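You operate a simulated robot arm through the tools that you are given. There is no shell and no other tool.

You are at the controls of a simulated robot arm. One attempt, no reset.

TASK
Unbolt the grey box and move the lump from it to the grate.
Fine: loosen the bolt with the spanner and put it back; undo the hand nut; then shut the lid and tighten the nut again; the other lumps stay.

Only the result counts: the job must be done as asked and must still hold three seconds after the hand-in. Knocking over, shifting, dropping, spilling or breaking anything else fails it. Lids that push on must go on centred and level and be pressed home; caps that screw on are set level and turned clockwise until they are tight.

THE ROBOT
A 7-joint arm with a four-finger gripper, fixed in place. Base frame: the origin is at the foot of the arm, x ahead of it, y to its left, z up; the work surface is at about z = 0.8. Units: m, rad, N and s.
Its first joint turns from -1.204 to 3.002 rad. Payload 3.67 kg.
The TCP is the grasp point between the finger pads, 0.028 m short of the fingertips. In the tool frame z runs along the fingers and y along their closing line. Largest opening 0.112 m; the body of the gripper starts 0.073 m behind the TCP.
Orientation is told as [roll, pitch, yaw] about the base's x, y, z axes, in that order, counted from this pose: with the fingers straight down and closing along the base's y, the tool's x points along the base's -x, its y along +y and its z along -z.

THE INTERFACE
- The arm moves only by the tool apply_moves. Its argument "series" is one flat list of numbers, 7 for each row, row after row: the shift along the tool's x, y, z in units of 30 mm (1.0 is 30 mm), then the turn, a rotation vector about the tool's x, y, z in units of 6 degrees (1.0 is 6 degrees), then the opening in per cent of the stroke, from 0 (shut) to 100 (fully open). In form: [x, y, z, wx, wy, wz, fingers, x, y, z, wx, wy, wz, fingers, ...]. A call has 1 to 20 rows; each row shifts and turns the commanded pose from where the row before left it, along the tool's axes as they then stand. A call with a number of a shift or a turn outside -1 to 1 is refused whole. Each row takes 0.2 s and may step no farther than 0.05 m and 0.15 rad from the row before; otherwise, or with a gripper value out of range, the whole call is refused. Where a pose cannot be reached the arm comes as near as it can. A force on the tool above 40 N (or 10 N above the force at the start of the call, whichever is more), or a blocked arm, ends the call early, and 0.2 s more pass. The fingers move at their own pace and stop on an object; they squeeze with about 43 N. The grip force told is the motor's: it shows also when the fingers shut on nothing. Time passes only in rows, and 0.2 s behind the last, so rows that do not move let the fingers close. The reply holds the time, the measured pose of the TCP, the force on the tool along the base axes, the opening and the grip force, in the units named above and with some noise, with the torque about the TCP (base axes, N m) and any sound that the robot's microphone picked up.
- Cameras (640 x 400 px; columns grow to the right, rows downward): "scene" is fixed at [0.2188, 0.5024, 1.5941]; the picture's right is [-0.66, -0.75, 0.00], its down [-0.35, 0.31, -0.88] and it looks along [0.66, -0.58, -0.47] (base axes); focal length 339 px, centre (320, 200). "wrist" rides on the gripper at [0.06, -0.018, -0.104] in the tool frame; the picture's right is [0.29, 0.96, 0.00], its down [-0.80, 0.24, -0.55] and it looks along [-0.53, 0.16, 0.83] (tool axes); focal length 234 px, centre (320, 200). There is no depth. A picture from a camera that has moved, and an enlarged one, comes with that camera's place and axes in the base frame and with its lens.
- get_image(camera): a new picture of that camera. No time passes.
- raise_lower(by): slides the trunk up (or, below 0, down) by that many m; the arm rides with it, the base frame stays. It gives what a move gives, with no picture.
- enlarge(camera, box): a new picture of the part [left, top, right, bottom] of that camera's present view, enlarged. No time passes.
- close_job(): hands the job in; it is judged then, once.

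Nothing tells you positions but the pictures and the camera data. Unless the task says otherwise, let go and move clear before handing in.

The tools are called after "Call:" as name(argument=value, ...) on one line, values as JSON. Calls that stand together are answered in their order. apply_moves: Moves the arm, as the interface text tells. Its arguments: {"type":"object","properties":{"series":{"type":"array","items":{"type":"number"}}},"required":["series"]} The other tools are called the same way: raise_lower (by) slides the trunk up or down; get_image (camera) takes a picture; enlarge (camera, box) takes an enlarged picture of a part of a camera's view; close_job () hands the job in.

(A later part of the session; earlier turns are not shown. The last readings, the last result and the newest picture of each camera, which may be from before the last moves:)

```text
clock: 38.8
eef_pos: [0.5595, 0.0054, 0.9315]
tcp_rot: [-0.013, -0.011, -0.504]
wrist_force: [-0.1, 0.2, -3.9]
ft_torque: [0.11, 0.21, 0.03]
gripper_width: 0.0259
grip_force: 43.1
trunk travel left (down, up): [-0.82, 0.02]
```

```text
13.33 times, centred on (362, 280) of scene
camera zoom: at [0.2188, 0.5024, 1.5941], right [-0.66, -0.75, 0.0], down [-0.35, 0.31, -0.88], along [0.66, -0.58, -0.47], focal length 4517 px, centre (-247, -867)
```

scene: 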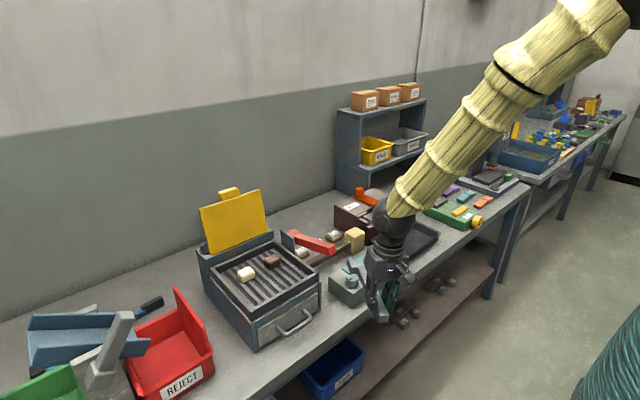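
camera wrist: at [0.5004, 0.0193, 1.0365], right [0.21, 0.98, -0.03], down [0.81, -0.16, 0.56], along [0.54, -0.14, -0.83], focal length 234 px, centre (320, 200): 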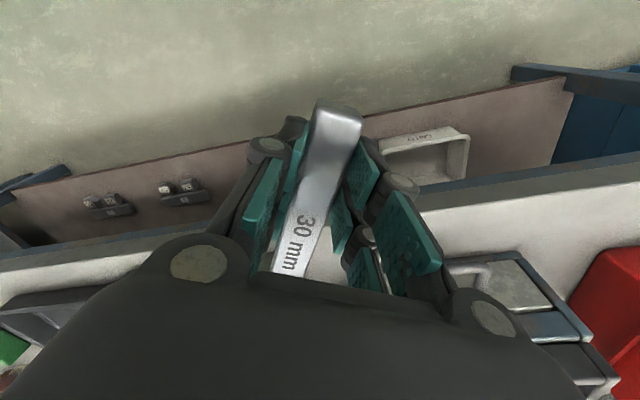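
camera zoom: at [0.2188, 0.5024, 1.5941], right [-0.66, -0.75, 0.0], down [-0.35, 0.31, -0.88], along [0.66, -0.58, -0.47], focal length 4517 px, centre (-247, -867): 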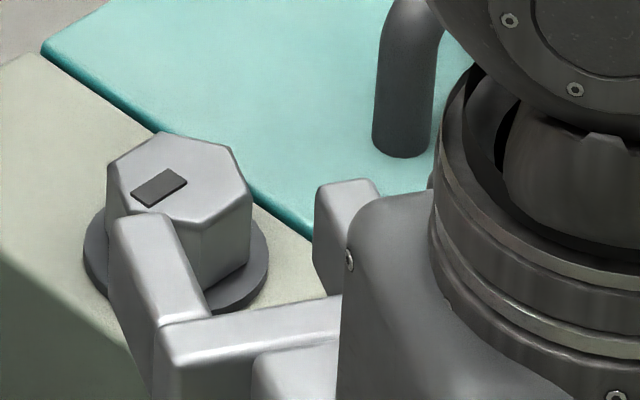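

I'll nudge forward and lower a little while fixing the tilt, then find the box-top height by feel.

Call:
apply_moves(series=[-0.4, 0, 0, -0.12, 0.1, 0.1, 0, -0.3, 0, 0.2, 0, 0, 0.1, 0, 0, 0, 0.2, 0, 0, 0, 0, 0, 0, 0.2, 0, 0, 0, 0, 0, 0, 0, 0, 0, 0, 0])

Call:
enlarge(camera="scene", box=[340, 265, 385, 295])

```text
clock: 40.0
eef_pos: [0.5792, -0.0052, 0.9145]
tcp_rot: [-0.002, 0.003, -0.526]
wrist_force: [-0.5, 0.2, -2.9]
ft_torque: [0.14, 0.17, -0.02]
gripper_width: 0.0258
grip_force: 42.8
trunk travel left (down, up): [-0.82, 0.02]
```

```text
13.33 times, centred on (362, 280) of scene
camera zoom: at [0.2188, 0.5024, 1.5941], right [-0.66, -0.75, 0.0], down [-0.35, 0.31, -0.88], along [0.66, -0.58, -0.47], focal length 4517 px, centre (-247, -867)
```

zoom: 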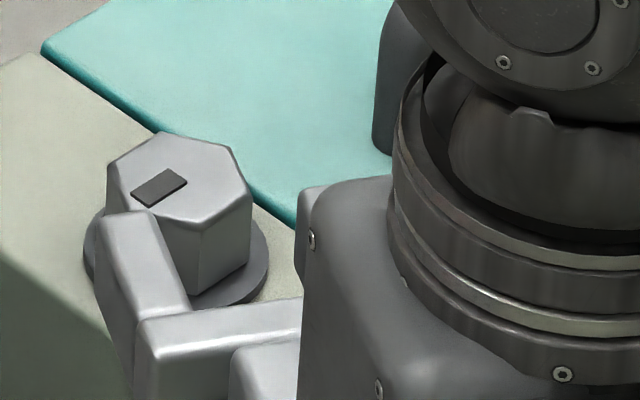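

Call:
enlarge(camera="scene", box=[344, 272, 364, 286])

```text
16.00 times, centred on (354, 279) of scene
camera zoom: at [0.2188, 0.5024, 1.5941], right [-0.66, -0.75, 0.0], down [-0.35, 0.31, -0.88], along [0.66, -0.58, -0.47], focal length 5420 px, centre (-224, -1064)
```

zoom: 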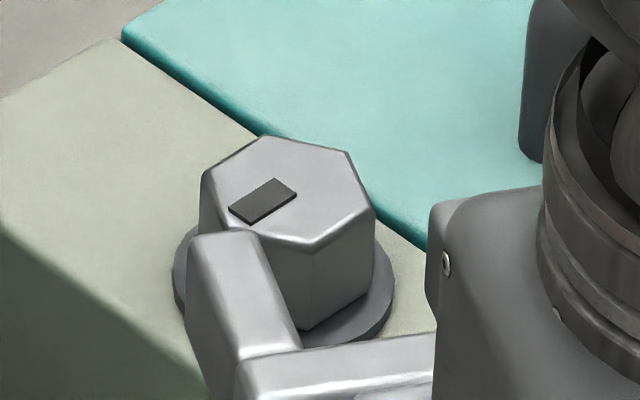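

Call:
apply_moves(series=[-0.4, 0, 0, 0, 0, 0, 0, 0, 0, 0.15, 0, 0, 0, 0, 0, 0, 0.15, 0, 0, 0, 0, 0, 0, 0.1, 0, 0, 0, 0, 0, 0, 0, 0, 0, 0, 0])

Call:
enlarge(camera="scene", box=[344, 272, 364, 286])

```text
clock: 41.2
eef_pos: [0.5899, -0.0097, 0.9011]
tcp_rot: [-0.003, 0.0, -0.526]
wrist_force: [-0.3, 0.8, -2.1]
ft_torque: [0.07, 0.23, -0.02]
gripper_width: 0.0258
grip_force: 42.8
trunk travel left (down, up): [-0.82, 0.02]
```

```text
16.00 times, centred on (354, 279) of scene
camera zoom: at [0.2188, 0.5024, 1.5941], right [-0.66, -0.75, 0.0], down [-0.35, 0.31, -0.88], along [0.66, -0.58, -0.47], focal length 5420 px, centre (-224, -1064)
```

zoom: 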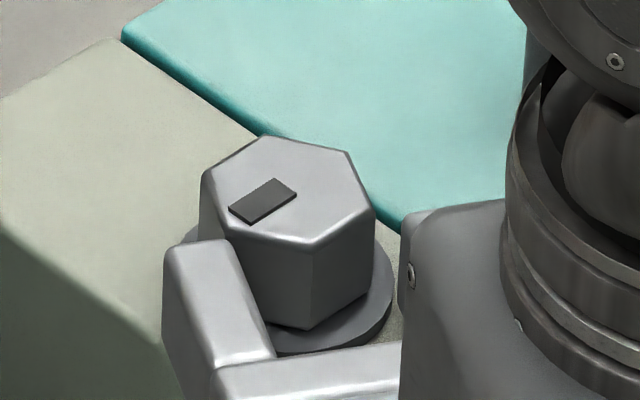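

Call:
apply_moves(series=[0, 0, 0.04, 0, 0, 0, 0, 0, 0, 0.04, 0, 0, 0, 0, 0, 0, 0.04, 0, 0, 0, 0])

Call:
apply_moves(series=[0, 0, 0.04, 0, 0, 0, 0, 0, 0, 0.04, 0, 0, 0, 0])

Call:
apply_moves(series=[0, 0, 0.04, 0, 0, 0, 0, 0, 0, 0.04, 0, 0, 0, 0])

```text
clock: 42.0
eef_pos: [0.5891, -0.0103, 0.8993]
tcp_rot: [0.0, 0.001, -0.527]
wrist_force: [0.6, -0.1, 0.5]
ft_torque: [-0.13, -0.44, 0.1]
gripper_width: 0.0256
grip_force: 42.7
trunk travel left (down, up): [-0.82, 0.02]
```

```text
clock: 42.6
eef_pos: [0.5889, -0.0124, 0.8976]
tcp_rot: [0.0, 0.003, -0.526]
wrist_force: [-1.1, 0.9, 5.4]
ft_torque: [-0.56, -1.01, 0.16]
gripper_width: 0.0257
grip_force: 43.2
trunk travel left (down, up): [-0.82, 0.02]
```

```text
clock: 43.2
eef_pos: [0.589, -0.0113, 0.8943]
tcp_rot: [0.001, 0.002, -0.526]
wrist_force: [-0.4, 1.7, 5.7]
ft_torque: [-0.57, -1.1, 0.29]
gripper_width: 0.0259
grip_force: 43.5
trunk travel left (down, up): [-0.82, 0.02]
```

Contact came at about TCP z 0.899, so the box top is near 0.866. The fork yielded slightly in the grip, so I'll raise 8 mm to clear the washer and look.

Call:
apply_moves(series=[0, 0, -0.09, 0, 0, 0, 0, 0, 0, -0.09, 0, 0, 0, 0, 0, 0, -0.09, 0, 0, 0, 0, 0, 0, 0, 0, 0, 0, 0])

Call:
enlarge(camera="scene", box=[344, 272, 364, 286])

Call:
get_image(camera="wrist")

```text
clock: 44.2
eef_pos: [0.5898, -0.0118, 0.902]
tcp_rot: [-0.002, 0.001, -0.527]
wrist_force: [0.5, -0.2, -2.3]
ft_torque: [0.13, 0.22, -0.02]
gripper_width: 0.0258
grip_force: 43.2
trunk travel left (down, up): [-0.82, 0.02]
```

```text
16.00 times, centred on (354, 279) of scene
camera zoom: at [0.2188, 0.5024, 1.5941], right [-0.66, -0.75, 0.0], down [-0.35, 0.31, -0.88], along [0.66, -0.58, -0.47], focal length 5420 px, centre (-224, -1064)
```

zoom: 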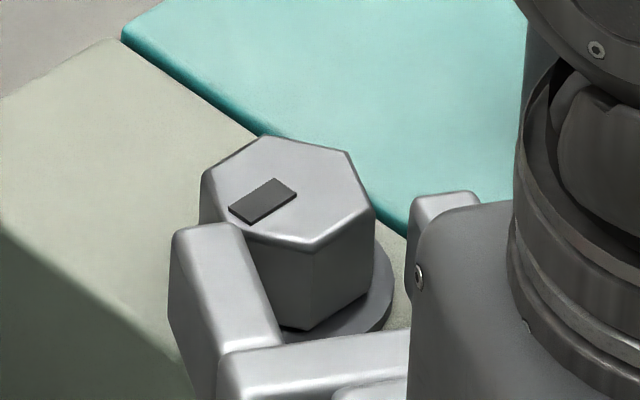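

```text
taken
camera wrist: at [0.5271, 0.003, 1.0052], right [0.23, 0.97, 0.0], down [0.81, -0.19, 0.55], along [0.54, -0.13, -0.83], focal length 234 px, centre (320, 200)
```

wrist: 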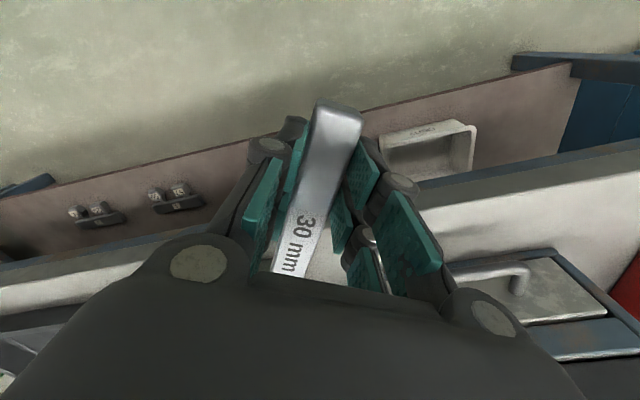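

The fork and hex look parallel. The fork needs about +4 mm lateral before sliding forward, so I'll do that first and check.

Call:
apply_moves(series=[0, 0.14, 0, 0, 0, 0, 0, -0.1, 0, 0, 0, 0, 0, 0, 0, 0, 0, 0, 0, 0, 0])

Call:
enlarge(camera="scene", box=[344, 272, 364, 286])

```text
clock: 45.0
eef_pos: [0.5934, -0.01, 0.9023]
tcp_rot: [-0.003, 0.002, -0.526]
wrist_force: [0.7, 0.0, -2.4]
ft_torque: [0.14, 0.18, 0.01]
gripper_width: 0.0257
grip_force: 43.4
trunk travel left (down, up): [-0.82, 0.02]
```

```text
16.00 times, centred on (354, 279) of scene
camera zoom: at [0.2188, 0.5024, 1.5941], right [-0.66, -0.75, 0.0], down [-0.35, 0.31, -0.88], along [0.66, -0.58, -0.47], focal length 5420 px, centre (-224, -1064)
```

zoom: 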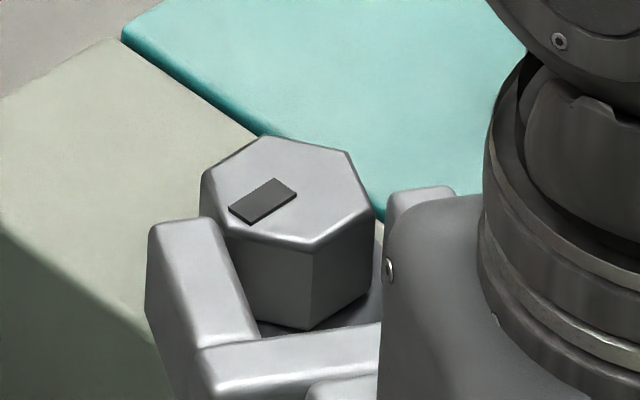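

It's laterally centred now. I'll slide forward about 21 mm onto the hex.

Call:
apply_moves(series=[-0.15, 0, 0, 0, 0, 0, 0, -0.15, 0, 0, 0, 0, 0, 0, -0.15, 0, 0, 0, 0, 0, 0, -0.15, 0, 0, 0, 0, 0, 0, 0, 0, 0, 0, 0, 0, 0])

Call:
enlarge(camera="scene", box=[344, 272, 364, 286])

```text
clock: 46.2
eef_pos: [0.6074, -0.0189, 0.9021]
tcp_rot: [-0.002, 0.003, -0.528]
wrist_force: [-0.6, -0.4, -3.4]
ft_torque: [0.12, 0.18, -0.04]
gripper_width: 0.0256
grip_force: 43.1
trunk travel left (down, up): [-0.82, 0.02]
```

```text
16.00 times, centred on (354, 279) of scene
camera zoom: at [0.2188, 0.5024, 1.5941], right [-0.66, -0.75, 0.0], down [-0.35, 0.31, -0.88], along [0.66, -0.58, -0.47], focal length 5420 px, centre (-224, -1064)
```

zoom: 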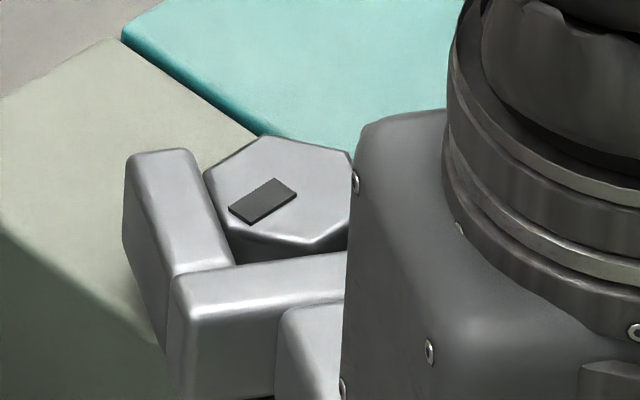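

The fork is seated around the hex. I'll nudge 1.5 mm forward, lower 1.5 mm, then start turning counter-clockwise about the bolt axis.

Call:
apply_moves(series=[-0.05, 0, 0.05, 0, 0, 0, 0, -0.008, -0.305, 0, 0, 0, -0.5, 0, -0.008, -0.305, 0, 0, 0, -0.5, 0, -0.008, -0.305, 0, 0, 0, -0.5, 0])

Call:
enlarge(camera="scene", box=[344, 272, 364, 286])

```text
clock: 47.2
eef_pos: [0.5977, -0.0438, 0.901]
tcp_rot: [-0.001, 0.0, -0.367]
wrist_force: [-0.7, 0.4, -2.9]
ft_torque: [0.08, 0.26, -0.02]
gripper_width: 0.0258
grip_force: 43.0
trunk travel left (down, up): [-0.82, 0.02]
```

```text
16.00 times, centred on (354, 279) of scene
camera zoom: at [0.2188, 0.5024, 1.5941], right [-0.66, -0.75, 0.0], down [-0.35, 0.31, -0.88], along [0.66, -0.58, -0.47], focal length 5420 px, centre (-224, -1064)
```

zoom: 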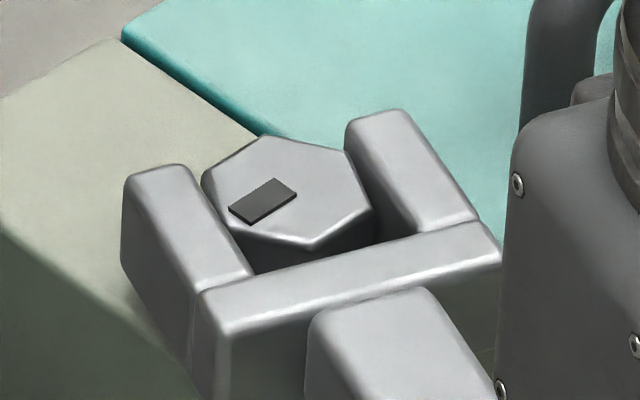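

It's still in free play (the slot is slightly wide). I'll continue the turn.

Call:
apply_moves(series=[-0.008, -0.305, 0, 0, 0, -0.5, 0, -0.008, -0.305, 0, 0, 0, -0.5, 0])

Call:
enlarge(camera="scene", box=[344, 272, 364, 286])

```text
clock: 47.8
eef_pos: [0.5917, -0.0618, 0.8988]
tcp_rot: [0.0, 0.001, -0.264]
wrist_force: [-6.5, 0.0, -0.8]
ft_torque: [-0.13, 0.02, -0.55]
gripper_width: 0.0255
grip_force: 43.0
trunk travel left (down, up): [-0.82, 0.02]
```

```text
16.00 times, centred on (354, 279) of scene
camera zoom: at [0.2188, 0.5024, 1.5941], right [-0.66, -0.75, 0.0], down [-0.35, 0.31, -0.88], along [0.66, -0.58, -0.47], focal length 5420 px, centre (-224, -1064)
```

zoom: 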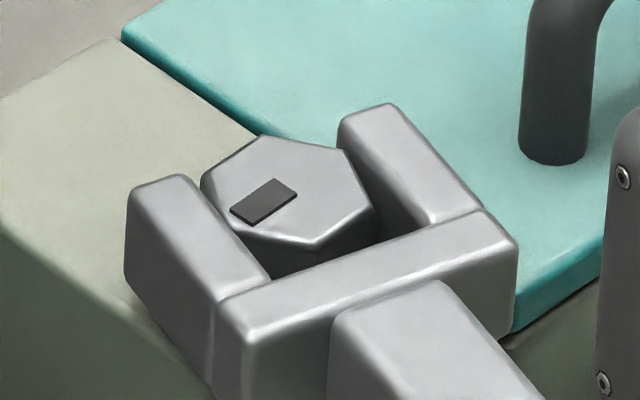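

There's slight drag (probably the fork bottom touching) and the hex sits about 2 mm toward the left prong. I'll raise 3 mm, centre by +2 mm, then continue turning.

Call:
apply_moves(series=[0, 0, -0.1, 0, 0, 0, 0, 0, 0.06, 0, 0, 0, 0, 0, 0, 0, 0, 0, 0, 0, 0])

Call:
enlarge(camera="scene", box=[344, 272, 364, 286])

```text
clock: 48.6
eef_pos: [0.5947, -0.0599, 0.9029]
tcp_rot: [0.0, 0.001, -0.267]
wrist_force: [-3.8, -9.0, -4.1]
ft_torque: [-0.09, 0.47, -1.55]
gripper_width: 0.0258
grip_force: 43.2
trunk travel left (down, up): [-0.82, 0.02]
```

```text
16.00 times, centred on (354, 279) of scene
camera zoom: at [0.2188, 0.5024, 1.5941], right [-0.66, -0.75, 0.0], down [-0.35, 0.31, -0.88], along [0.66, -0.58, -0.47], focal length 5420 px, centre (-224, -1064)
```

zoom: 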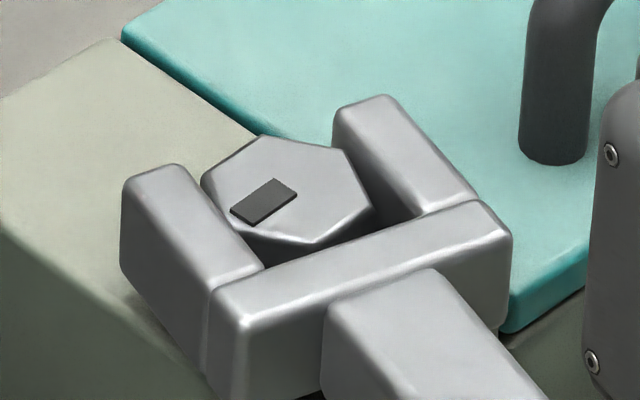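

The fork has taken up its play and is loading the bolt (torque building). I'll continue turning CCW.

Call:
apply_moves(series=[-0.008, -0.305, 0, 0, 0, -0.5, 0, -0.008, -0.305, 0, 0, 0, -0.5, 0, -0.008, -0.305, 0, 0, 0, -0.5, 0])

Call:
enlarge(camera="scene", box=[344, 272, 364, 286])

```text
clock: 49.4
eef_pos: [0.5877, -0.0876, 0.9042]
tcp_rot: [0.002, -0.001, -0.107]
wrist_force: [-0.1, -5.5, 2.3]
ft_torque: [-0.18, -0.52, -1.16]
gripper_width: 0.0258
grip_force: 42.9
trunk travel left (down, up): [-0.82, 0.02]
```

```text
16.00 times, centred on (354, 279) of scene
camera zoom: at [0.2188, 0.5024, 1.5941], right [-0.66, -0.75, 0.0], down [-0.35, 0.31, -0.88], along [0.66, -0.58, -0.47], focal length 5420 px, centre (-224, -1064)
```

zoom: 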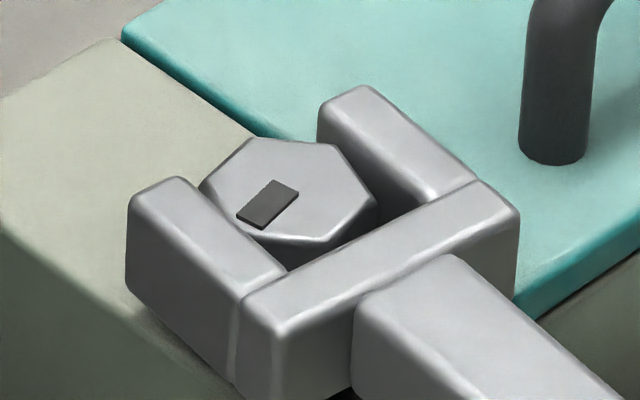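

The bolt is turning with the spanner. I'll keep going.

Call:
apply_moves(series=[-0.008, -0.305, -0.02, 0, 0, -0.5, 0, -0.008, -0.305, -0.02, 0, 0, -0.5, 0, -0.008, -0.305, 0, 0, 0, -0.5, 0, -0.008, -0.305, 0, 0, 0, -0.5, 0])

Call:
enlarge(camera="scene", box=[344, 272, 364, 286])

```text
clock: 50.4
eef_pos: [0.5883, -0.1233, 0.9057]
tcp_rot: [0.002, 0.003, 0.1]
wrist_force: [4.7, -6.1, -8.1]
ft_torque: [-0.12, 1.18, -1.32]
gripper_width: 0.0259
grip_force: 42.6
trunk travel left (down, up): [-0.82, 0.02]
```

```text
16.00 times, centred on (354, 279) of scene
camera zoom: at [0.2188, 0.5024, 1.5941], right [-0.66, -0.75, 0.0], down [-0.35, 0.31, -0.88], along [0.66, -0.58, -0.47], focal length 5420 px, centre (-224, -1064)
```

zoom: 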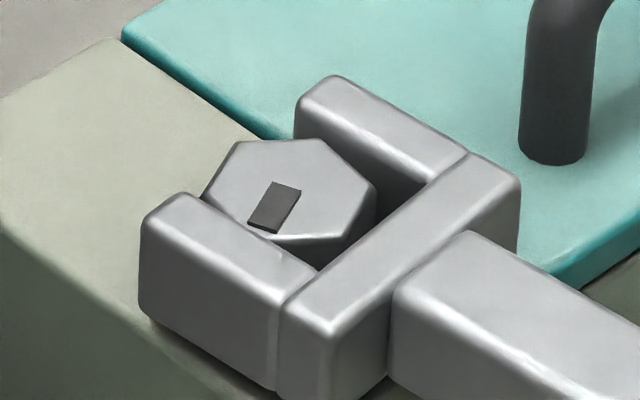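

Call:
apply_moves(series=[-0.008, -0.305, 0.03, 0, 0, -0.5, 0, -0.008, -0.305, 0, 0, 0, -0.5, 0, -0.008, -0.305, 0, 0, 0, -0.5, 0, -0.008, -0.305, 0, 0, 0, -0.5, 0, -0.008, -0.305, 0, 0, 0, -0.5, 0])

Call:
enlarge(camera="scene", box=[344, 272, 364, 286])

```text
clock: 51.6
eef_pos: [0.5975, -0.1684, 0.904]
tcp_rot: [0.002, 0.002, 0.366]
wrist_force: [6.6, -2.3, -8.0]
ft_torque: [-0.33, 0.81, -1.03]
gripper_width: 0.0256
grip_force: 42.9
trunk travel left (down, up): [-0.82, 0.02]
```

```text
16.00 times, centred on (354, 279) of scene
camera zoom: at [0.2188, 0.5024, 1.5941], right [-0.66, -0.75, 0.0], down [-0.35, 0.31, -0.88], along [0.66, -0.58, -0.47], focal length 5420 px, centre (-224, -1064)
```

zoom: 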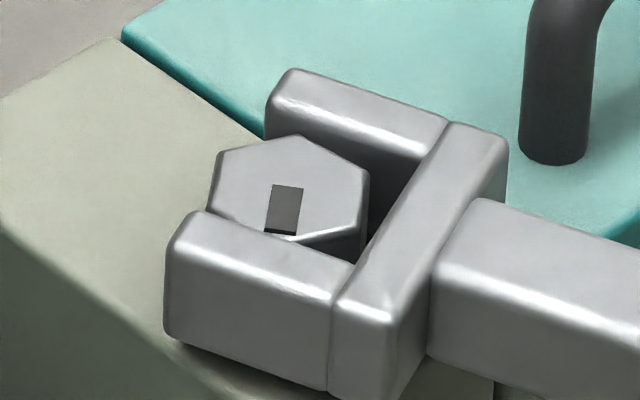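

Call:
apply_moves(series=[-0.008, -0.305, 0, 0, 0, -0.5, 0, -0.008, -0.305, 0, 0, 0, -0.5, 0, -0.008, -0.305, 0, 0, 0, -0.5, 0, -0.008, -0.305, 0, 0, 0, -0.5, 0, -0.008, -0.305, 0, 0, 0, -0.5, 0, -0.008, -0.305, 0, 0, 0, -0.5, 0])

Call:
enlarge(camera="scene", box=[344, 272, 364, 286])

Call:
get_image(camera="scene")

```text
clock: 53.0
eef_pos: [0.6262, -0.2162, 0.9039]
tcp_rot: [0.002, -0.001, 0.679]
wrist_force: [-0.2, -2.4, 2.6]
ft_torque: [0.45, -0.51, -0.56]
gripper_width: 0.0258
grip_force: 43.1
trunk travel left (down, up): [-0.82, 0.02]
```

```text
16.00 times, centred on (354, 279) of scene
camera zoom: at [0.2188, 0.5024, 1.5941], right [-0.66, -0.75, 0.0], down [-0.35, 0.31, -0.88], along [0.66, -0.58, -0.47], focal length 5420 px, centre (-224, -1064)
```

zoom: 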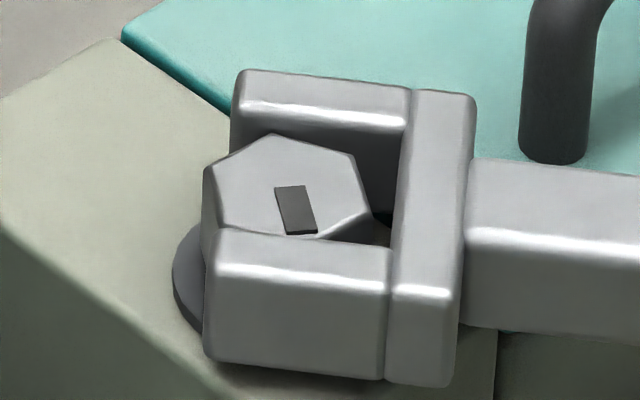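

```text
taken
```

scene: 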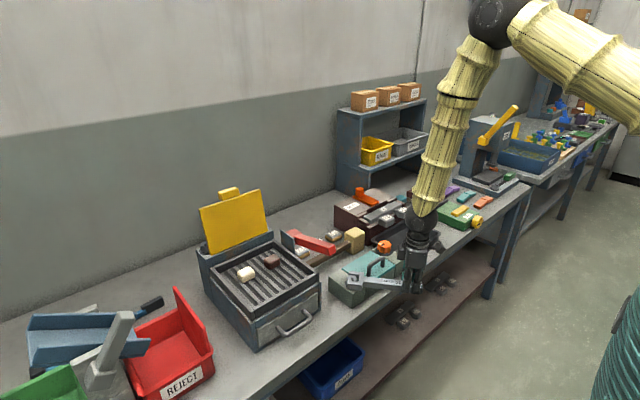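

Call:
apply_moves(series=[-0.008, -0.305, 0, 0, 0, -0.5, 0, -0.008, -0.305, 0, 0, 0, -0.5, 0, -0.008, -0.305, 0, 0, 0, -0.5, 0, -0.008, -0.305, 0, 0, 0, -0.5, 0, -0.008, -0.305, 0, 0, 0, -0.5, 0])

Call:
enlarge(camera="scene", box=[344, 272, 364, 286])

Call:
enlarge(camera="scene", box=[330, 220, 430, 310])

```text
clock: 54.2
eef_pos: [0.6523, -0.243, 0.9035]
tcp_rot: [0.009, 0.003, 0.932]
wrist_force: [-8.5, 18.8, 6.0]
ft_torque: [1.11, -0.44, -2.03]
gripper_width: 0.0273
grip_force: 43.4
trunk travel left (down, up): [-0.82, 0.02]
stopped in row 5: the force on the tool passed its limit at 43 N (the readings are from after the stop); the commanded pose is now the measured one
```

```text
16.00 times, centred on (354, 279) of scene
camera zoom: at [0.2188, 0.5024, 1.5941], right [-0.66, -0.75, 0.0], down [-0.35, 0.31, -0.88], along [0.66, -0.58, -0.47], focal length 5420 px, centre (-224, -1064)
```

zoom: 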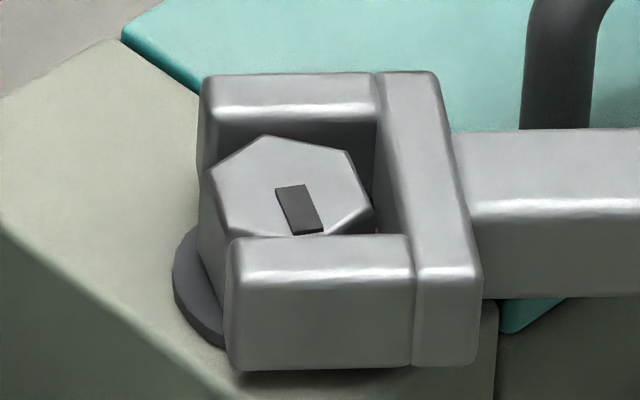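

```text
4.44 times, centred on (380, 265) of scene
camera zoom: at [0.2188, 0.5024, 1.5941], right [-0.66, -0.75, 0.0], down [-0.35, 0.31, -0.88], along [0.66, -0.58, -0.47], focal length 1506 px, centre (53, -89)
```

zoom: 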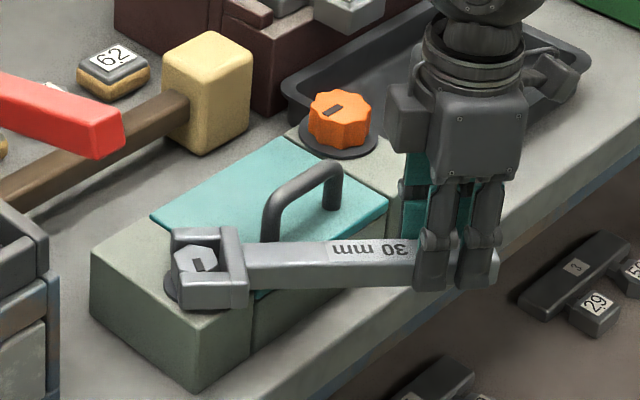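

The force limit was hit. The bolt has turned about 56° and then seems to stop. I'll back off a few degrees and check.

Call:
apply_moves(series=[-0.008, 0.305, 0, 0, 0, 0.5, 0, -0.008, 0.305, 0, 0, 0, 0.5, 0, 0, 0, 0, 0, 0, 0, 0])

Call:
enlarge(camera="scene", box=[344, 272, 364, 286])

```text
clock: 55.0
eef_pos: [0.6415, -0.2322, 0.9019]
tcp_rot: [0.007, 0.002, 0.827]
wrist_force: [16.7, 2.8, 6.5]
ft_torque: [0.75, -1.41, -2.24]
gripper_width: 0.0261
grip_force: 43.0
trunk travel left (down, up): [-0.82, 0.02]
```

```text
16.00 times, centred on (354, 279) of scene
camera zoom: at [0.2188, 0.5024, 1.5941], right [-0.66, -0.75, 0.0], down [-0.35, 0.31, -0.88], along [0.66, -0.58, -0.47], focal length 5420 px, centre (-224, -1064)
```

zoom: 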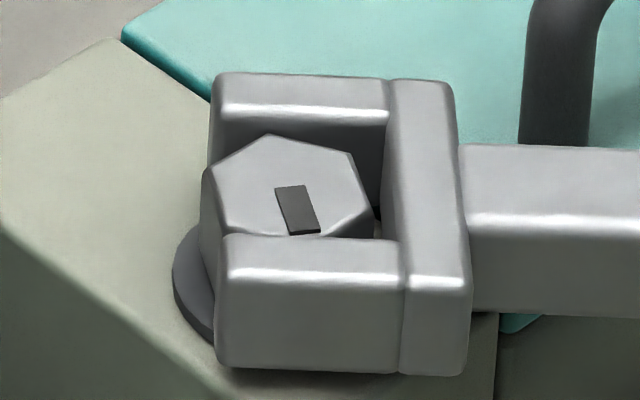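

Call:
apply_moves(series=[-0.09, -0.06, 0, 0, 0, 0, 0, 0, 0, 0, 0, 0, 0, 0])

Call:
enlarge(camera="scene", box=[344, 272, 364, 286])

```text
clock: 55.6
eef_pos: [0.6417, -0.2331, 0.9008]
tcp_rot: [0.009, 0.006, 0.827]
wrist_force: [7.8, -5.9, 5.1]
ft_torque: [0.52, -1.09, -2.08]
gripper_width: 0.0262
grip_force: 43.0
trunk travel left (down, up): [-0.82, 0.02]
```

```text
16.00 times, centred on (354, 279) of scene
camera zoom: at [0.2188, 0.5024, 1.5941], right [-0.66, -0.75, 0.0], down [-0.35, 0.31, -0.88], along [0.66, -0.58, -0.47], focal length 5420 px, centre (-224, -1064)
```

zoom: 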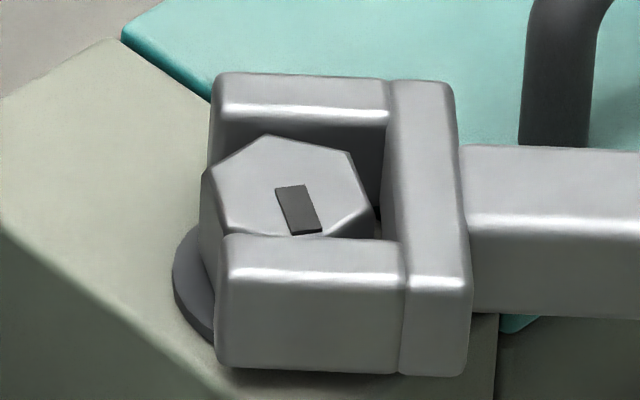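

The bolt turned freely (about 0.25 N·m) and then hit a hard stop after about 58°, so I take it as fully loosened. I'll rotate the spanner back into free play so I can lift it off without re-tightening.

Call:
apply_moves(series=[-0.008, 0.305, 0, 0, 0, 0.5, 0, -0.008, 0.305, 0, 0, 0, 0.5, 0, -0.008, 0.305, 0, 0, 0, 0.5, 0, 0, 0, 0, 0, 0, 0, 0])

Call:
enlarge(camera="scene", box=[344, 272, 364, 286])

```text
clock: 56.6
eef_pos: [0.6239, -0.2121, 0.901]
tcp_rot: [0.01, 0.006, 0.669]
wrist_force: [8.6, -8.5, -4.9]
ft_torque: [-0.65, 0.35, -2.0]
gripper_width: 0.0264
grip_force: 43.5
trunk travel left (down, up): [-0.82, 0.02]
```

```text
16.00 times, centred on (354, 279) of scene
camera zoom: at [0.2188, 0.5024, 1.5941], right [-0.66, -0.75, 0.0], down [-0.35, 0.31, -0.88], along [0.66, -0.58, -0.47], focal length 5420 px, centre (-224, -1064)
```

zoom: 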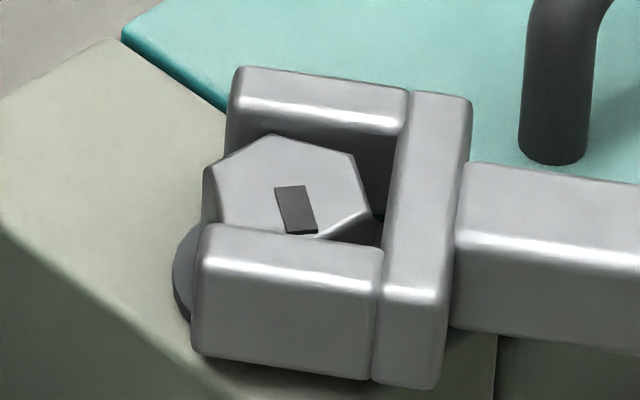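

Call:
apply_moves(series=[0, -0.1, 0, 0, 0, 0, 0, 0, 0, 0, 0, 0, 0, 0])

Call:
apply_moves(series=[0, -0.03, 0, 0, 0, 0, 0, 0, 0, 0, 0, 0, 0, 0])

Call:
enlarge(camera="scene", box=[344, 272, 364, 286])

```text
clock: 57.2
eef_pos: [0.6243, -0.2141, 0.9018]
tcp_rot: [0.009, 0.005, 0.672]
wrist_force: [2.3, -5.8, -4.3]
ft_torque: [-0.47, 0.31, -1.13]
gripper_width: 0.0259
grip_force: 42.7
trunk travel left (down, up): [-0.82, 0.02]
```

```text
clock: 57.8
eef_pos: [0.624, -0.2153, 0.9028]
tcp_rot: [0.009, 0.005, 0.673]
wrist_force: [-1.6, -4.0, -4.6]
ft_torque: [-0.43, 0.44, -0.43]
gripper_width: 0.0256
grip_force: 42.5
trunk travel left (down, up): [-0.82, 0.02]
```

```text
16.00 times, centred on (354, 279) of scene
camera zoom: at [0.2188, 0.5024, 1.5941], right [-0.66, -0.75, 0.0], down [-0.35, 0.31, -0.88], along [0.66, -0.58, -0.47], focal length 5420 px, centre (-224, -1064)
```

zoom: 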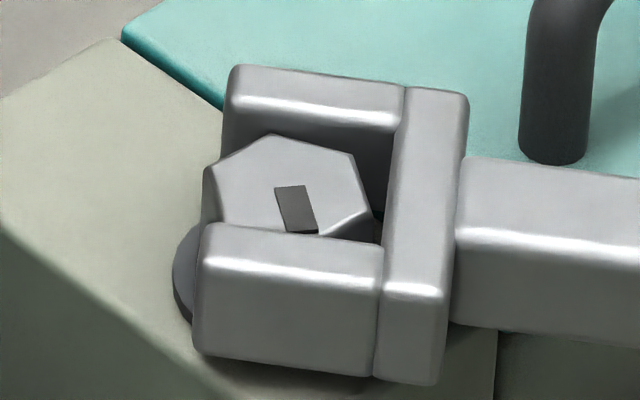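

Call:
apply_moves(series=[0.05, -0.02, 0, 0, 0, 0, 0, 0, 0, -0.1, 0, 0, 0, 0, 0, 0, -0.15, 0, 0, 0, 0])

Call:
enlarge(camera="scene", box=[344, 272, 364, 286])

```text
clock: 58.6
eef_pos: [0.6256, -0.2159, 0.9098]
tcp_rot: [0.007, 0.006, 0.672]
wrist_force: [1.3, 2.0, -7.1]
ft_torque: [-0.54, 0.71, 0.08]
gripper_width: 0.0259
grip_force: 42.4
trunk travel left (down, up): [-0.82, 0.02]
```

```text
16.00 times, centred on (354, 279) of scene
camera zoom: at [0.2188, 0.5024, 1.5941], right [-0.66, -0.75, 0.0], down [-0.35, 0.31, -0.88], along [0.66, -0.58, -0.47], focal length 5420 px, centre (-224, -1064)
```

zoom: 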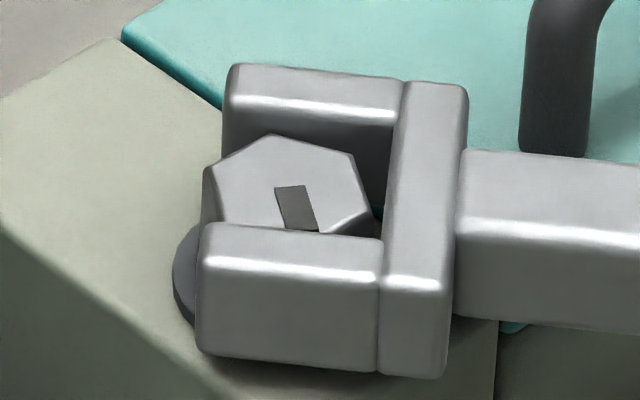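

The fork is still lightly wedged on the hex. I'll rotate further clockwise into the middle of the free play.

Call:
apply_moves(series=[-0.008, 0.305, 0.05, 0, 0, 0.5, 0, -0.008, 0.305, 0, 0, 0, 0.5, 0, -0.008, 0.305, 0, 0, 0, 0.5, 0, 0, 0, 0, 0, 0, 0, 0])

Call:
enlarge(camera="scene", box=[344, 272, 364, 286])

```text
clock: 59.6
eef_pos: [0.611, -0.1936, 0.9088]
tcp_rot: [0.008, 0.006, 0.513]
wrist_force: [0.2, -0.7, -2.6]
ft_torque: [-0.11, 0.24, 0.02]
gripper_width: 0.0258
grip_force: 43.2
trunk travel left (down, up): [-0.82, 0.02]
```

```text
16.00 times, centred on (354, 279) of scene
camera zoom: at [0.2188, 0.5024, 1.5941], right [-0.66, -0.75, 0.0], down [-0.35, 0.31, -0.88], along [0.66, -0.58, -0.47], focal length 5420 px, centre (-224, -1064)
```

zoom: 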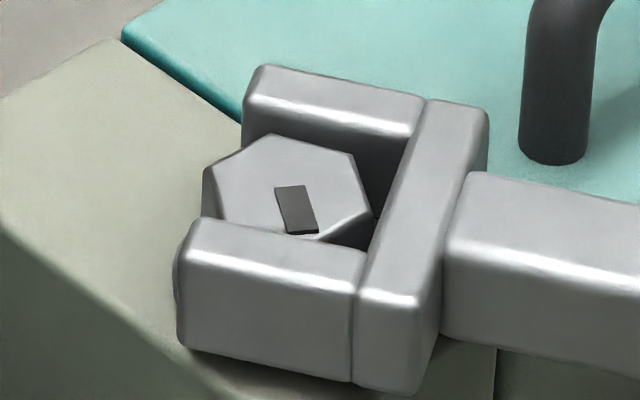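

The spanner is free now (clean forces, and the bolt mark hasn't moved). Lifting it off.

Call:
apply_moves(series=[0, 0, -0.1, 0, 0, 0, 0, 0, 0, -0.2, 0, 0, 0, 0, 0, 0, -0.3, 0, 0, 0, 0, 0, 0, -0.4, 0, 0, 0, 0, 0, 0, -0.5, 0, 0, 0, 0, 0, 0, -0.5, 0, 0, 0, 0])

Call:
enlarge(camera="scene", box=[330, 220, 430, 310])

Call:
enlarge(camera="scene", box=[344, 272, 364, 286])

```text
clock: 61.0
eef_pos: [0.6099, -0.194, 0.968]
tcp_rot: [0.008, 0.007, 0.514]
wrist_force: [0.1, -0.6, -2.8]
ft_torque: [-0.16, 0.15, 0.02]
gripper_width: 0.0257
grip_force: 43.2
trunk travel left (down, up): [-0.82, 0.02]
```

```text
4.44 times, centred on (380, 265) of scene
camera zoom: at [0.2188, 0.5024, 1.5941], right [-0.66, -0.75, 0.0], down [-0.35, 0.31, -0.88], along [0.66, -0.58, -0.47], focal length 1506 px, centre (53, -89)
```

zoom: 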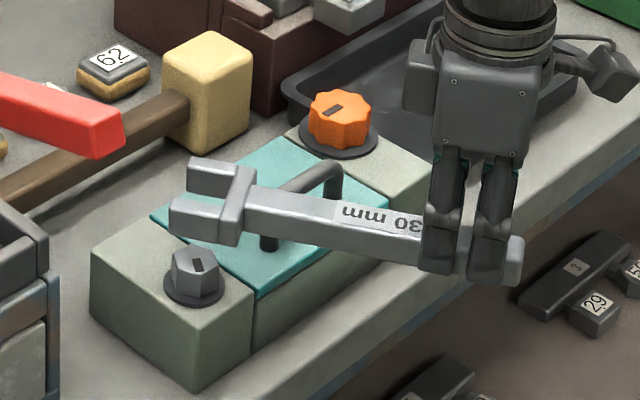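

```text
16.00 times, centred on (354, 279) of scene
camera zoom: at [0.2188, 0.5024, 1.5941], right [-0.66, -0.75, 0.0], down [-0.35, 0.31, -0.88], along [0.66, -0.58, -0.47], focal length 5420 px, centre (-224, -1064)
```

zoom: 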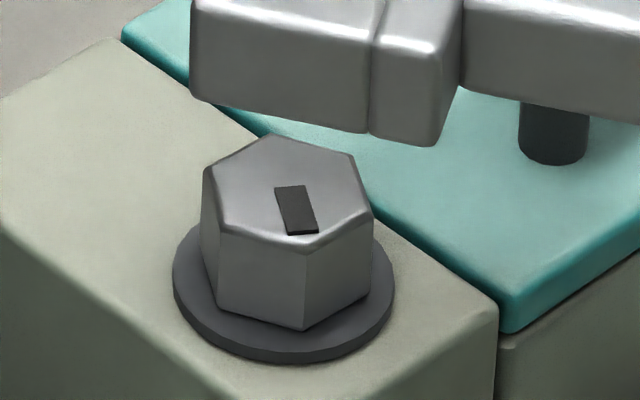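

The spanner is off and the bolt has turned. Now I'll raise it, square up the yaw, and carry it back toward its home place.

Call:
apply_moves(series=[0, 0, -0.8, 0, 0, 0, 0, 0, 0, -0.8, 0, 0, 0, 0, 0, 0, -0.8, 0, 0, 0, 0, 0, 0, -0.4, 0, 0, 0.7, 0, 0, 0, 0, 0, 0, 0.8, 0, 0, 0, 0, 0, 0, 0.8, 0, 0, 0, 0, 0, 0, 0.8, 0, 0, 0, 0, 0, 0, 0.8, 0, 0, 0, 0, 0, 0, 0.8, 0, 0, 0, 0, 0, 0, 0, 0])

Call:
get_image(camera="scene")

```text
clock: 63.2
eef_pos: [0.6119, -0.1943, 1.0516]
tcp_rot: [0.003, 0.009, 0.022]
wrist_force: [-0.1, -0.9, -2.5]
ft_torque: [-0.01, 0.25, 0.02]
gripper_width: 0.0257
grip_force: 43.1
trunk travel left (down, up): [-0.82, 0.02]
```

```text
taken
```

scene: 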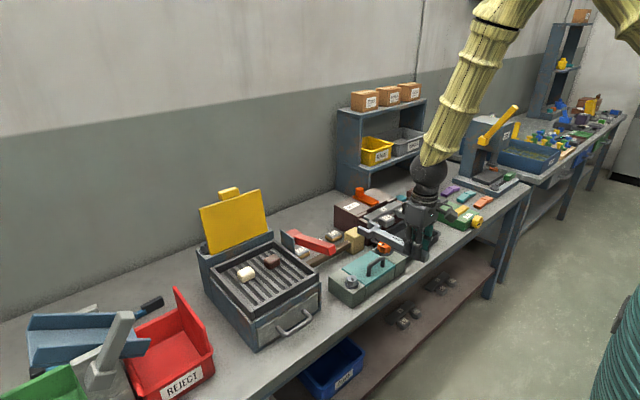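

Call:
apply_moves(series=[-0.1, -0.88, -0.15, 0, 0, 0, 0, -0.1, -0.88, -0.15, 0, 0, 0, 0, -0.1, -0.88, -0.15, 0, 0, 0, 0, -0.1, -0.88, -0.15, 0, 0, 0, 0, -0.1, -0.88, -0.15, 0, 0, 0, 0, -0.1, -0.88, -0.15, 0, 0, 0, 0, -0.1, -0.88, -0.15, 0, 0, 0, 0, -0.1, -0.88, -0.15, 0, 0, 0, 0, -0.1, -0.88, -0.15, 0, 0, 0, 0, -0.1, -0.88, -0.15, 0, 0, 0, 0, -0.1, -0.88, -0.15, 0, 0, 0, 0, -0.1, -0.88, -0.15, 0, 0, 0, 0, -0.1, -0.88, -0.15, 0, 0, 0, 0, -0.1, -0.88, -0.15, 0, 0, 0, 0, -0.1, -0.88, -0.15, 0, 0, 0, 0, -0.1, -0.88, -0.15, 0, 0, 0, 0, -0.1, -0.88, -0.15, 0, 0, 0, 0])

```text
clock: 66.8
eef_pos: [0.6725, -0.6441, 1.1279]
tcp_rot: [0.002, 0.011, 0.023]
wrist_force: [0.0, -0.4, -3.4]
ft_torque: [0.01, 0.22, 0.02]
gripper_width: 0.0257
grip_force: 42.5
trunk travel left (down, up): [-0.82, 0.02]
```

Call:
apply_moves(series=[0, 0, -0.8, 0, 0, 0, 0, 0, 0, -0.8, 0, 0, 0, 0, 0, 0, -0.8, 0, 0, 0, 0, 0, 0, -0.8, 0, 0, 0, 0, 0, 0, -0.8, 0, 0, 0, 0])

Call:
raise_lower(by=-0.22)

Call:
apply_moves(series=[-0.3, -0.3, -0.8, 0, 0, 0, 0, -0.3, -0.3, -0.8, 0, 0, 0, 0, -0.3, -0.3, -0.8, 0, 0, 0, 0, -0.2, -0.2, -0.8, 0, 0, 0, 0, 0, 0, -0.8, 0, 0, 0, 0, 0, 0, -0.8, 0, 0, 0, 0, 0, 0, -0.8, 0, 0, 0, 0])

```text
clock: 68.0
eef_pos: [0.6739, -0.6408, 1.2478]
tcp_rot: [0.003, 0.004, 0.019]
wrist_force: [-0.3, 0.4, -3.0]
ft_torque: [-0.04, 0.22, 0.0]
gripper_width: 0.026
grip_force: 43.0
trunk travel left (down, up): [-0.82, 0.02]
```

```text
clock: 70.3
eef_pos: [0.6729, -0.6433, 1.0275]
tcp_rot: [0.004, 0.006, 0.021]
wrist_force: [0.9, 0.7, -3.0]
ft_torque: [-0.02, 0.25, -0.05]
gripper_width: 0.0256
grip_force: 43.3
trunk travel left (down, up): [-0.6, 0.24]
```

```text
clock: 72.0
eef_pos: [0.7089, -0.6748, 1.1946]
tcp_rot: [0.003, 0.009, 0.022]
wrist_force: [-0.5, -0.1, -2.5]
ft_torque: [-0.04, 0.22, -0.01]
gripper_width: 0.0259
grip_force: 43.1
trunk travel left (down, up): [-0.6, 0.24]
```

Call:
raise_lower(by=-0.25)

Call:
apply_moves(series=[-0.6, -0.04, 0, 0, 0, 0, 0, -0.6, -0.04, 0, 0, 0, 0, 0, -0.6, -0.04, 0, 0, 0, 0, 0, -0.6, -0.04, 0, 0, 0, 0, 0, -0.25, -0.04, 0, 0, 0, 0, 0, 0, 0, 0, 0, 0, 0, 0])

Call:
enlarge(camera="scene", box=[390, 150, 490, 240])

Call:
get_image(camera="wrist")

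```text
clock: 74.5
eef_pos: [0.7084, -0.6754, 0.9435]
tcp_rot: [0.005, 0.011, 0.021]
wrist_force: [1.0, 0.2, -2.9]
ft_torque: [-0.02, 0.16, 0.02]
gripper_width: 0.0258
grip_force: 43.3
trunk travel left (down, up): [-0.35, 0.49]
```

```text
clock: 75.9
eef_pos: [0.7876, -0.6785, 0.9435]
tcp_rot: [0.006, 0.009, 0.022]
wrist_force: [0.0, -0.3, -3.2]
ft_torque: [-0.04, 0.24, -0.02]
gripper_width: 0.026
grip_force: 42.6
trunk travel left (down, up): [-0.35, 0.49]
```

```text
4.44 times, centred on (440, 195) of scene
camera zoom: at [0.2188, 0.5024, 1.5941], right [-0.66, -0.75, 0.0], down [-0.35, 0.31, -0.88], along [0.66, -0.58, -0.47], focal length 1506 px, centre (-213, 222)
```

zoom: 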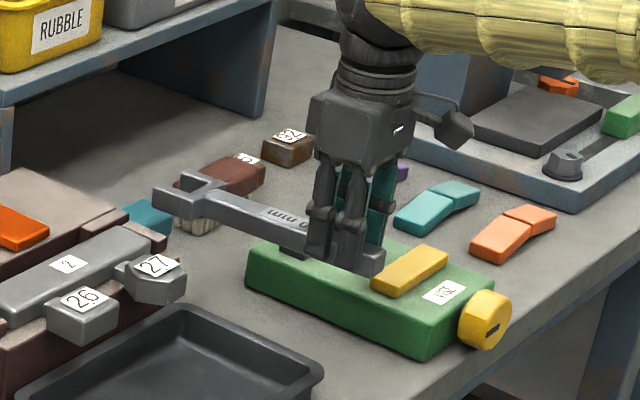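

```text
taken
camera wrist: at [0.7294, -0.6989, 1.0474], right [-0.31, 0.95, 0.01], down [0.8, 0.26, 0.55], along [0.52, 0.17, -0.84], focal length 234 px, centre (320, 200)
```

wrist: 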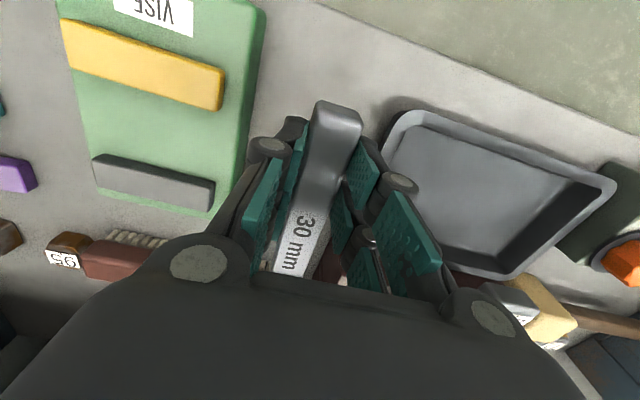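

Call:
apply_moves(series=[0, -0.06, 0.5, 0.06, -0.08, 0, 0, 0, 0, 0.6, 0, 0, 0, 0, 0, 0, 0.6, 0, 0, 0, 0, 0, 0, 0.6, 0, 0, 0, 0, 0, 0, 0.5, 0, 0, 0, 0, 0, 0, 0.3, 0, 0, 0, 0, 0, 0, 0, 0, 0, 0, 0])

Call:
enlarge(camera="scene", box=[400, 170, 480, 240])

```text
clock: 77.5
eef_pos: [0.789, -0.6824, 0.8499]
tcp_rot: [-0.005, 0.002, 0.022]
wrist_force: [-0.2, 0.0, -3.0]
ft_torque: [0.0, 0.29, 0.01]
gripper_width: 0.0256
grip_force: 43.1
trunk travel left (down, up): [-0.35, 0.49]
```

```text
5.71 times, centred on (440, 205) of scene
camera zoom: at [0.2188, 0.5024, 1.5941], right [-0.66, -0.75, 0.0], down [-0.35, 0.31, -0.88], along [0.66, -0.58, -0.47], focal length 1936 px, centre (-366, 171)
```

zoom: 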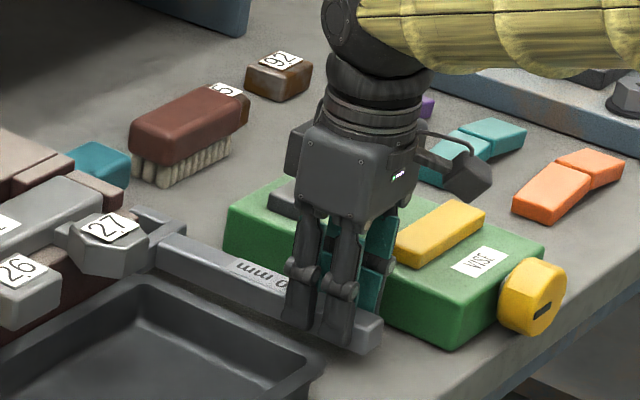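

Call:
apply_moves(series=[0, 0.05, 0.2, 0, 0, 0, 0, 0, 0, 0.15, 0, 0, 0, 0, 0, 0, 0.08, 0, 0, 0, 0, 0, 0, 0, 0, 0, 0, 0])

```text
clock: 78.5
eef_pos: [0.7893, -0.681, 0.8362]
tcp_rot: [-0.004, -0.001, 0.021]
wrist_force: [0.6, -1.8, 3.6]
ft_torque: [0.14, -0.89, -0.35]
gripper_width: 0.0258
grip_force: 43.0
trunk travel left (down, up): [-0.35, 0.49]
```

Call:
apply_moves(series=[0, 0, 0.05, 0, 0, 0, 0, 0, 0, 0.04, 0, 0, 0, 0])

```text
clock: 79.1
eef_pos: [0.7875, -0.6792, 0.8352]
tcp_rot: [-0.002, -0.003, 0.021]
wrist_force: [1.8, -2.5, 5.0]
ft_torque: [-0.08, -1.25, -0.41]
gripper_width: 0.0259
grip_force: 42.8
trunk travel left (down, up): [-0.35, 0.49]
```

Call:
apply_moves(series=[0, 0, 0, 0, 0, 0, 30, 0, 0, 0, 0, 0, 0, 50, 0, 0, 0, 0, 0, 0, 50])

Call:
get_image(camera="wrist")

```text
clock: 79.9
eef_pos: [0.7893, -0.6801, 0.8348]
tcp_rot: [-0.004, 0.0, 0.02]
wrist_force: [0.1, -0.5, -0.5]
ft_torque: [0.02, 0.0, -0.01]
gripper_width: 0.056
grip_force: 0.0
trunk travel left (down, up): [-0.35, 0.49]
```

```text
taken
camera wrist: at [0.7288, -0.699, 0.9374], right [-0.31, 0.95, 0.0], down [0.79, 0.26, 0.55], along [0.53, 0.17, -0.83], focal length 234 px, centre (320, 200)
```

wrist: 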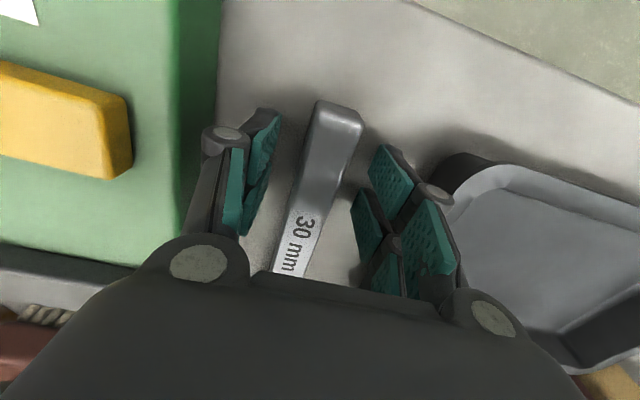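

The spanner is back in place. Now I'll rise clear, restore the trunk height, and go view the hand nut.

Call:
apply_moves(series=[0, 0, -0.3, 0, 0, 0, 50, 0, 0, -0.6, 0, 0, 0, 50, 0, 0, -0.8, 0, 0, 0, 50, 0, 0, -0.8, 0, 0, 0, 50, 0, 0, -0.8, 0, 0, 0, 50, 0, 0, -0.8, 0, 0, 0, 50])

Call:
raise_lower(by=0.25)

Call:
enlarge(camera="scene", box=[390, 150, 490, 240])

```text
clock: 81.3
eef_pos: [0.7877, -0.6798, 0.9584]
tcp_rot: [-0.005, 0.001, 0.023]
wrist_force: [-0.4, 0.6, 0.3]
ft_torque: [-0.04, -0.02, 0.01]
gripper_width: 0.056
grip_force: 0.1
trunk travel left (down, up): [-0.35, 0.49]
```

```text
clock: 83.9
eef_pos: [0.7877, -0.6811, 1.2069]
tcp_rot: [-0.003, -0.001, 0.02]
wrist_force: [0.9, -0.6, -0.3]
ft_torque: [0.0, -0.03, -0.02]
gripper_width: 0.0559
grip_force: 0.1
trunk travel left (down, up): [-0.6, 0.24]
```

```text
4.44 times, centred on (440, 195) of scene
camera zoom: at [0.2188, 0.5024, 1.5941], right [-0.66, -0.75, 0.0], down [-0.35, 0.31, -0.88], along [0.66, -0.58, -0.47], focal length 1506 px, centre (-213, 222)
```

zoom: 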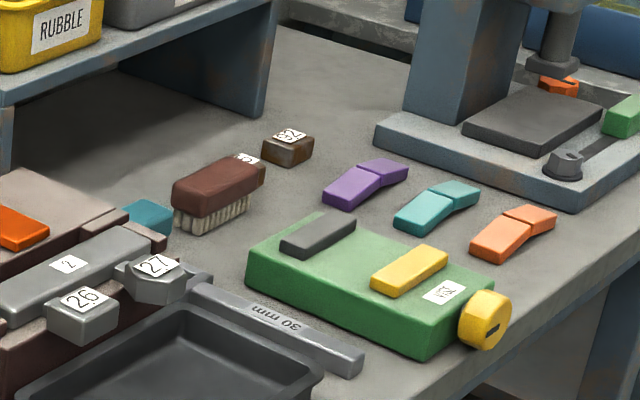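

Call:
apply_moves(series=[-0.03, 0.93, 0.2, 0, 0, 0.2, 85, -0.03, 0.93, 0.2, 0, 0, 0, 85, -0.03, 0.93, 0.2, 0, 0, 0, 85, -0.03, 0.93, 0.2, 0, 0, 0, 85, -0.03, 0.93, 0.2, 0, 0, 0, 85, -0.03, 0.93, 0.2, 0, 0, 0, 85, -0.03, 0.93, 0.2, 0, 0, 0, 85, -0.03, 0.93, 0.2, 0, 0, 0, 85, -0.03, 0.93, 0.2, 0, 0, 0, 85, -0.03, 0.93, 0.2, 0, 0, 0, 85, -0.03, 0.93, 0.2, 0, 0, 0, 85, -0.03, 0.93, 0.2, 0, 0, 0, 85, -0.03, 0.9, 0.2, 0, 0, 0, 85, 0, 0, 0, 0, 0, 0, 85])

Call:
get_image(camera="wrist")

Call:
enlarge(camera="wrist", box=[220, 60, 420, 185])

```text
clock: 86.9
eef_pos: [0.7979, -0.3184, 1.1253]
tcp_rot: [-0.001, 0.0, 0.001]
wrist_force: [0.0, -0.1, 0.6]
ft_torque: [0.03, 0.03, 0.0]
gripper_width: 0.0952
grip_force: 0.1
trunk travel left (down, up): [-0.6, 0.24]
```

```text
taken
camera wrist: at [0.7369, -0.3359, 1.2297], right [-0.29, 0.96, 0.0], down [0.8, 0.24, 0.55], along [0.53, 0.16, -0.83], focal length 234 px, centre (320, 200)
```

wrist: 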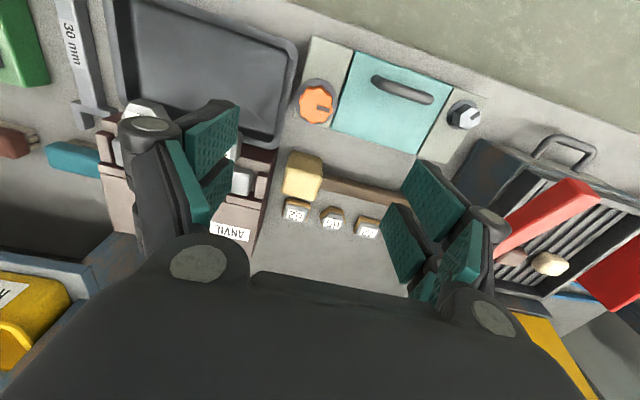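

```text
3.20 times, centred on (320, 122) of wrist
camera zoom: at [0.7369, -0.3359, 1.2297], right [-0.29, 0.96, 0.0], down [0.8, 0.24, 0.55], along [0.53, 0.16, -0.83], focal length 749 px, centre (320, 448)
```

zoom: 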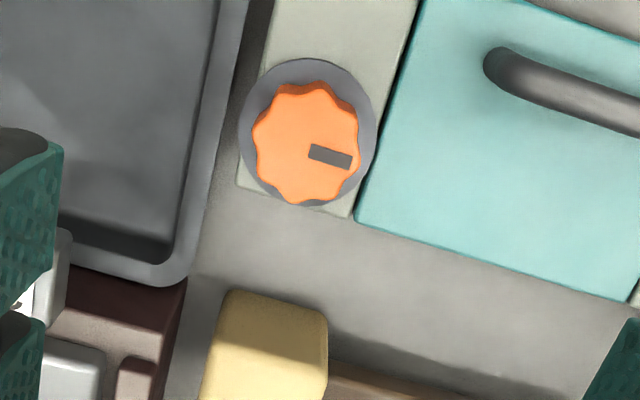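

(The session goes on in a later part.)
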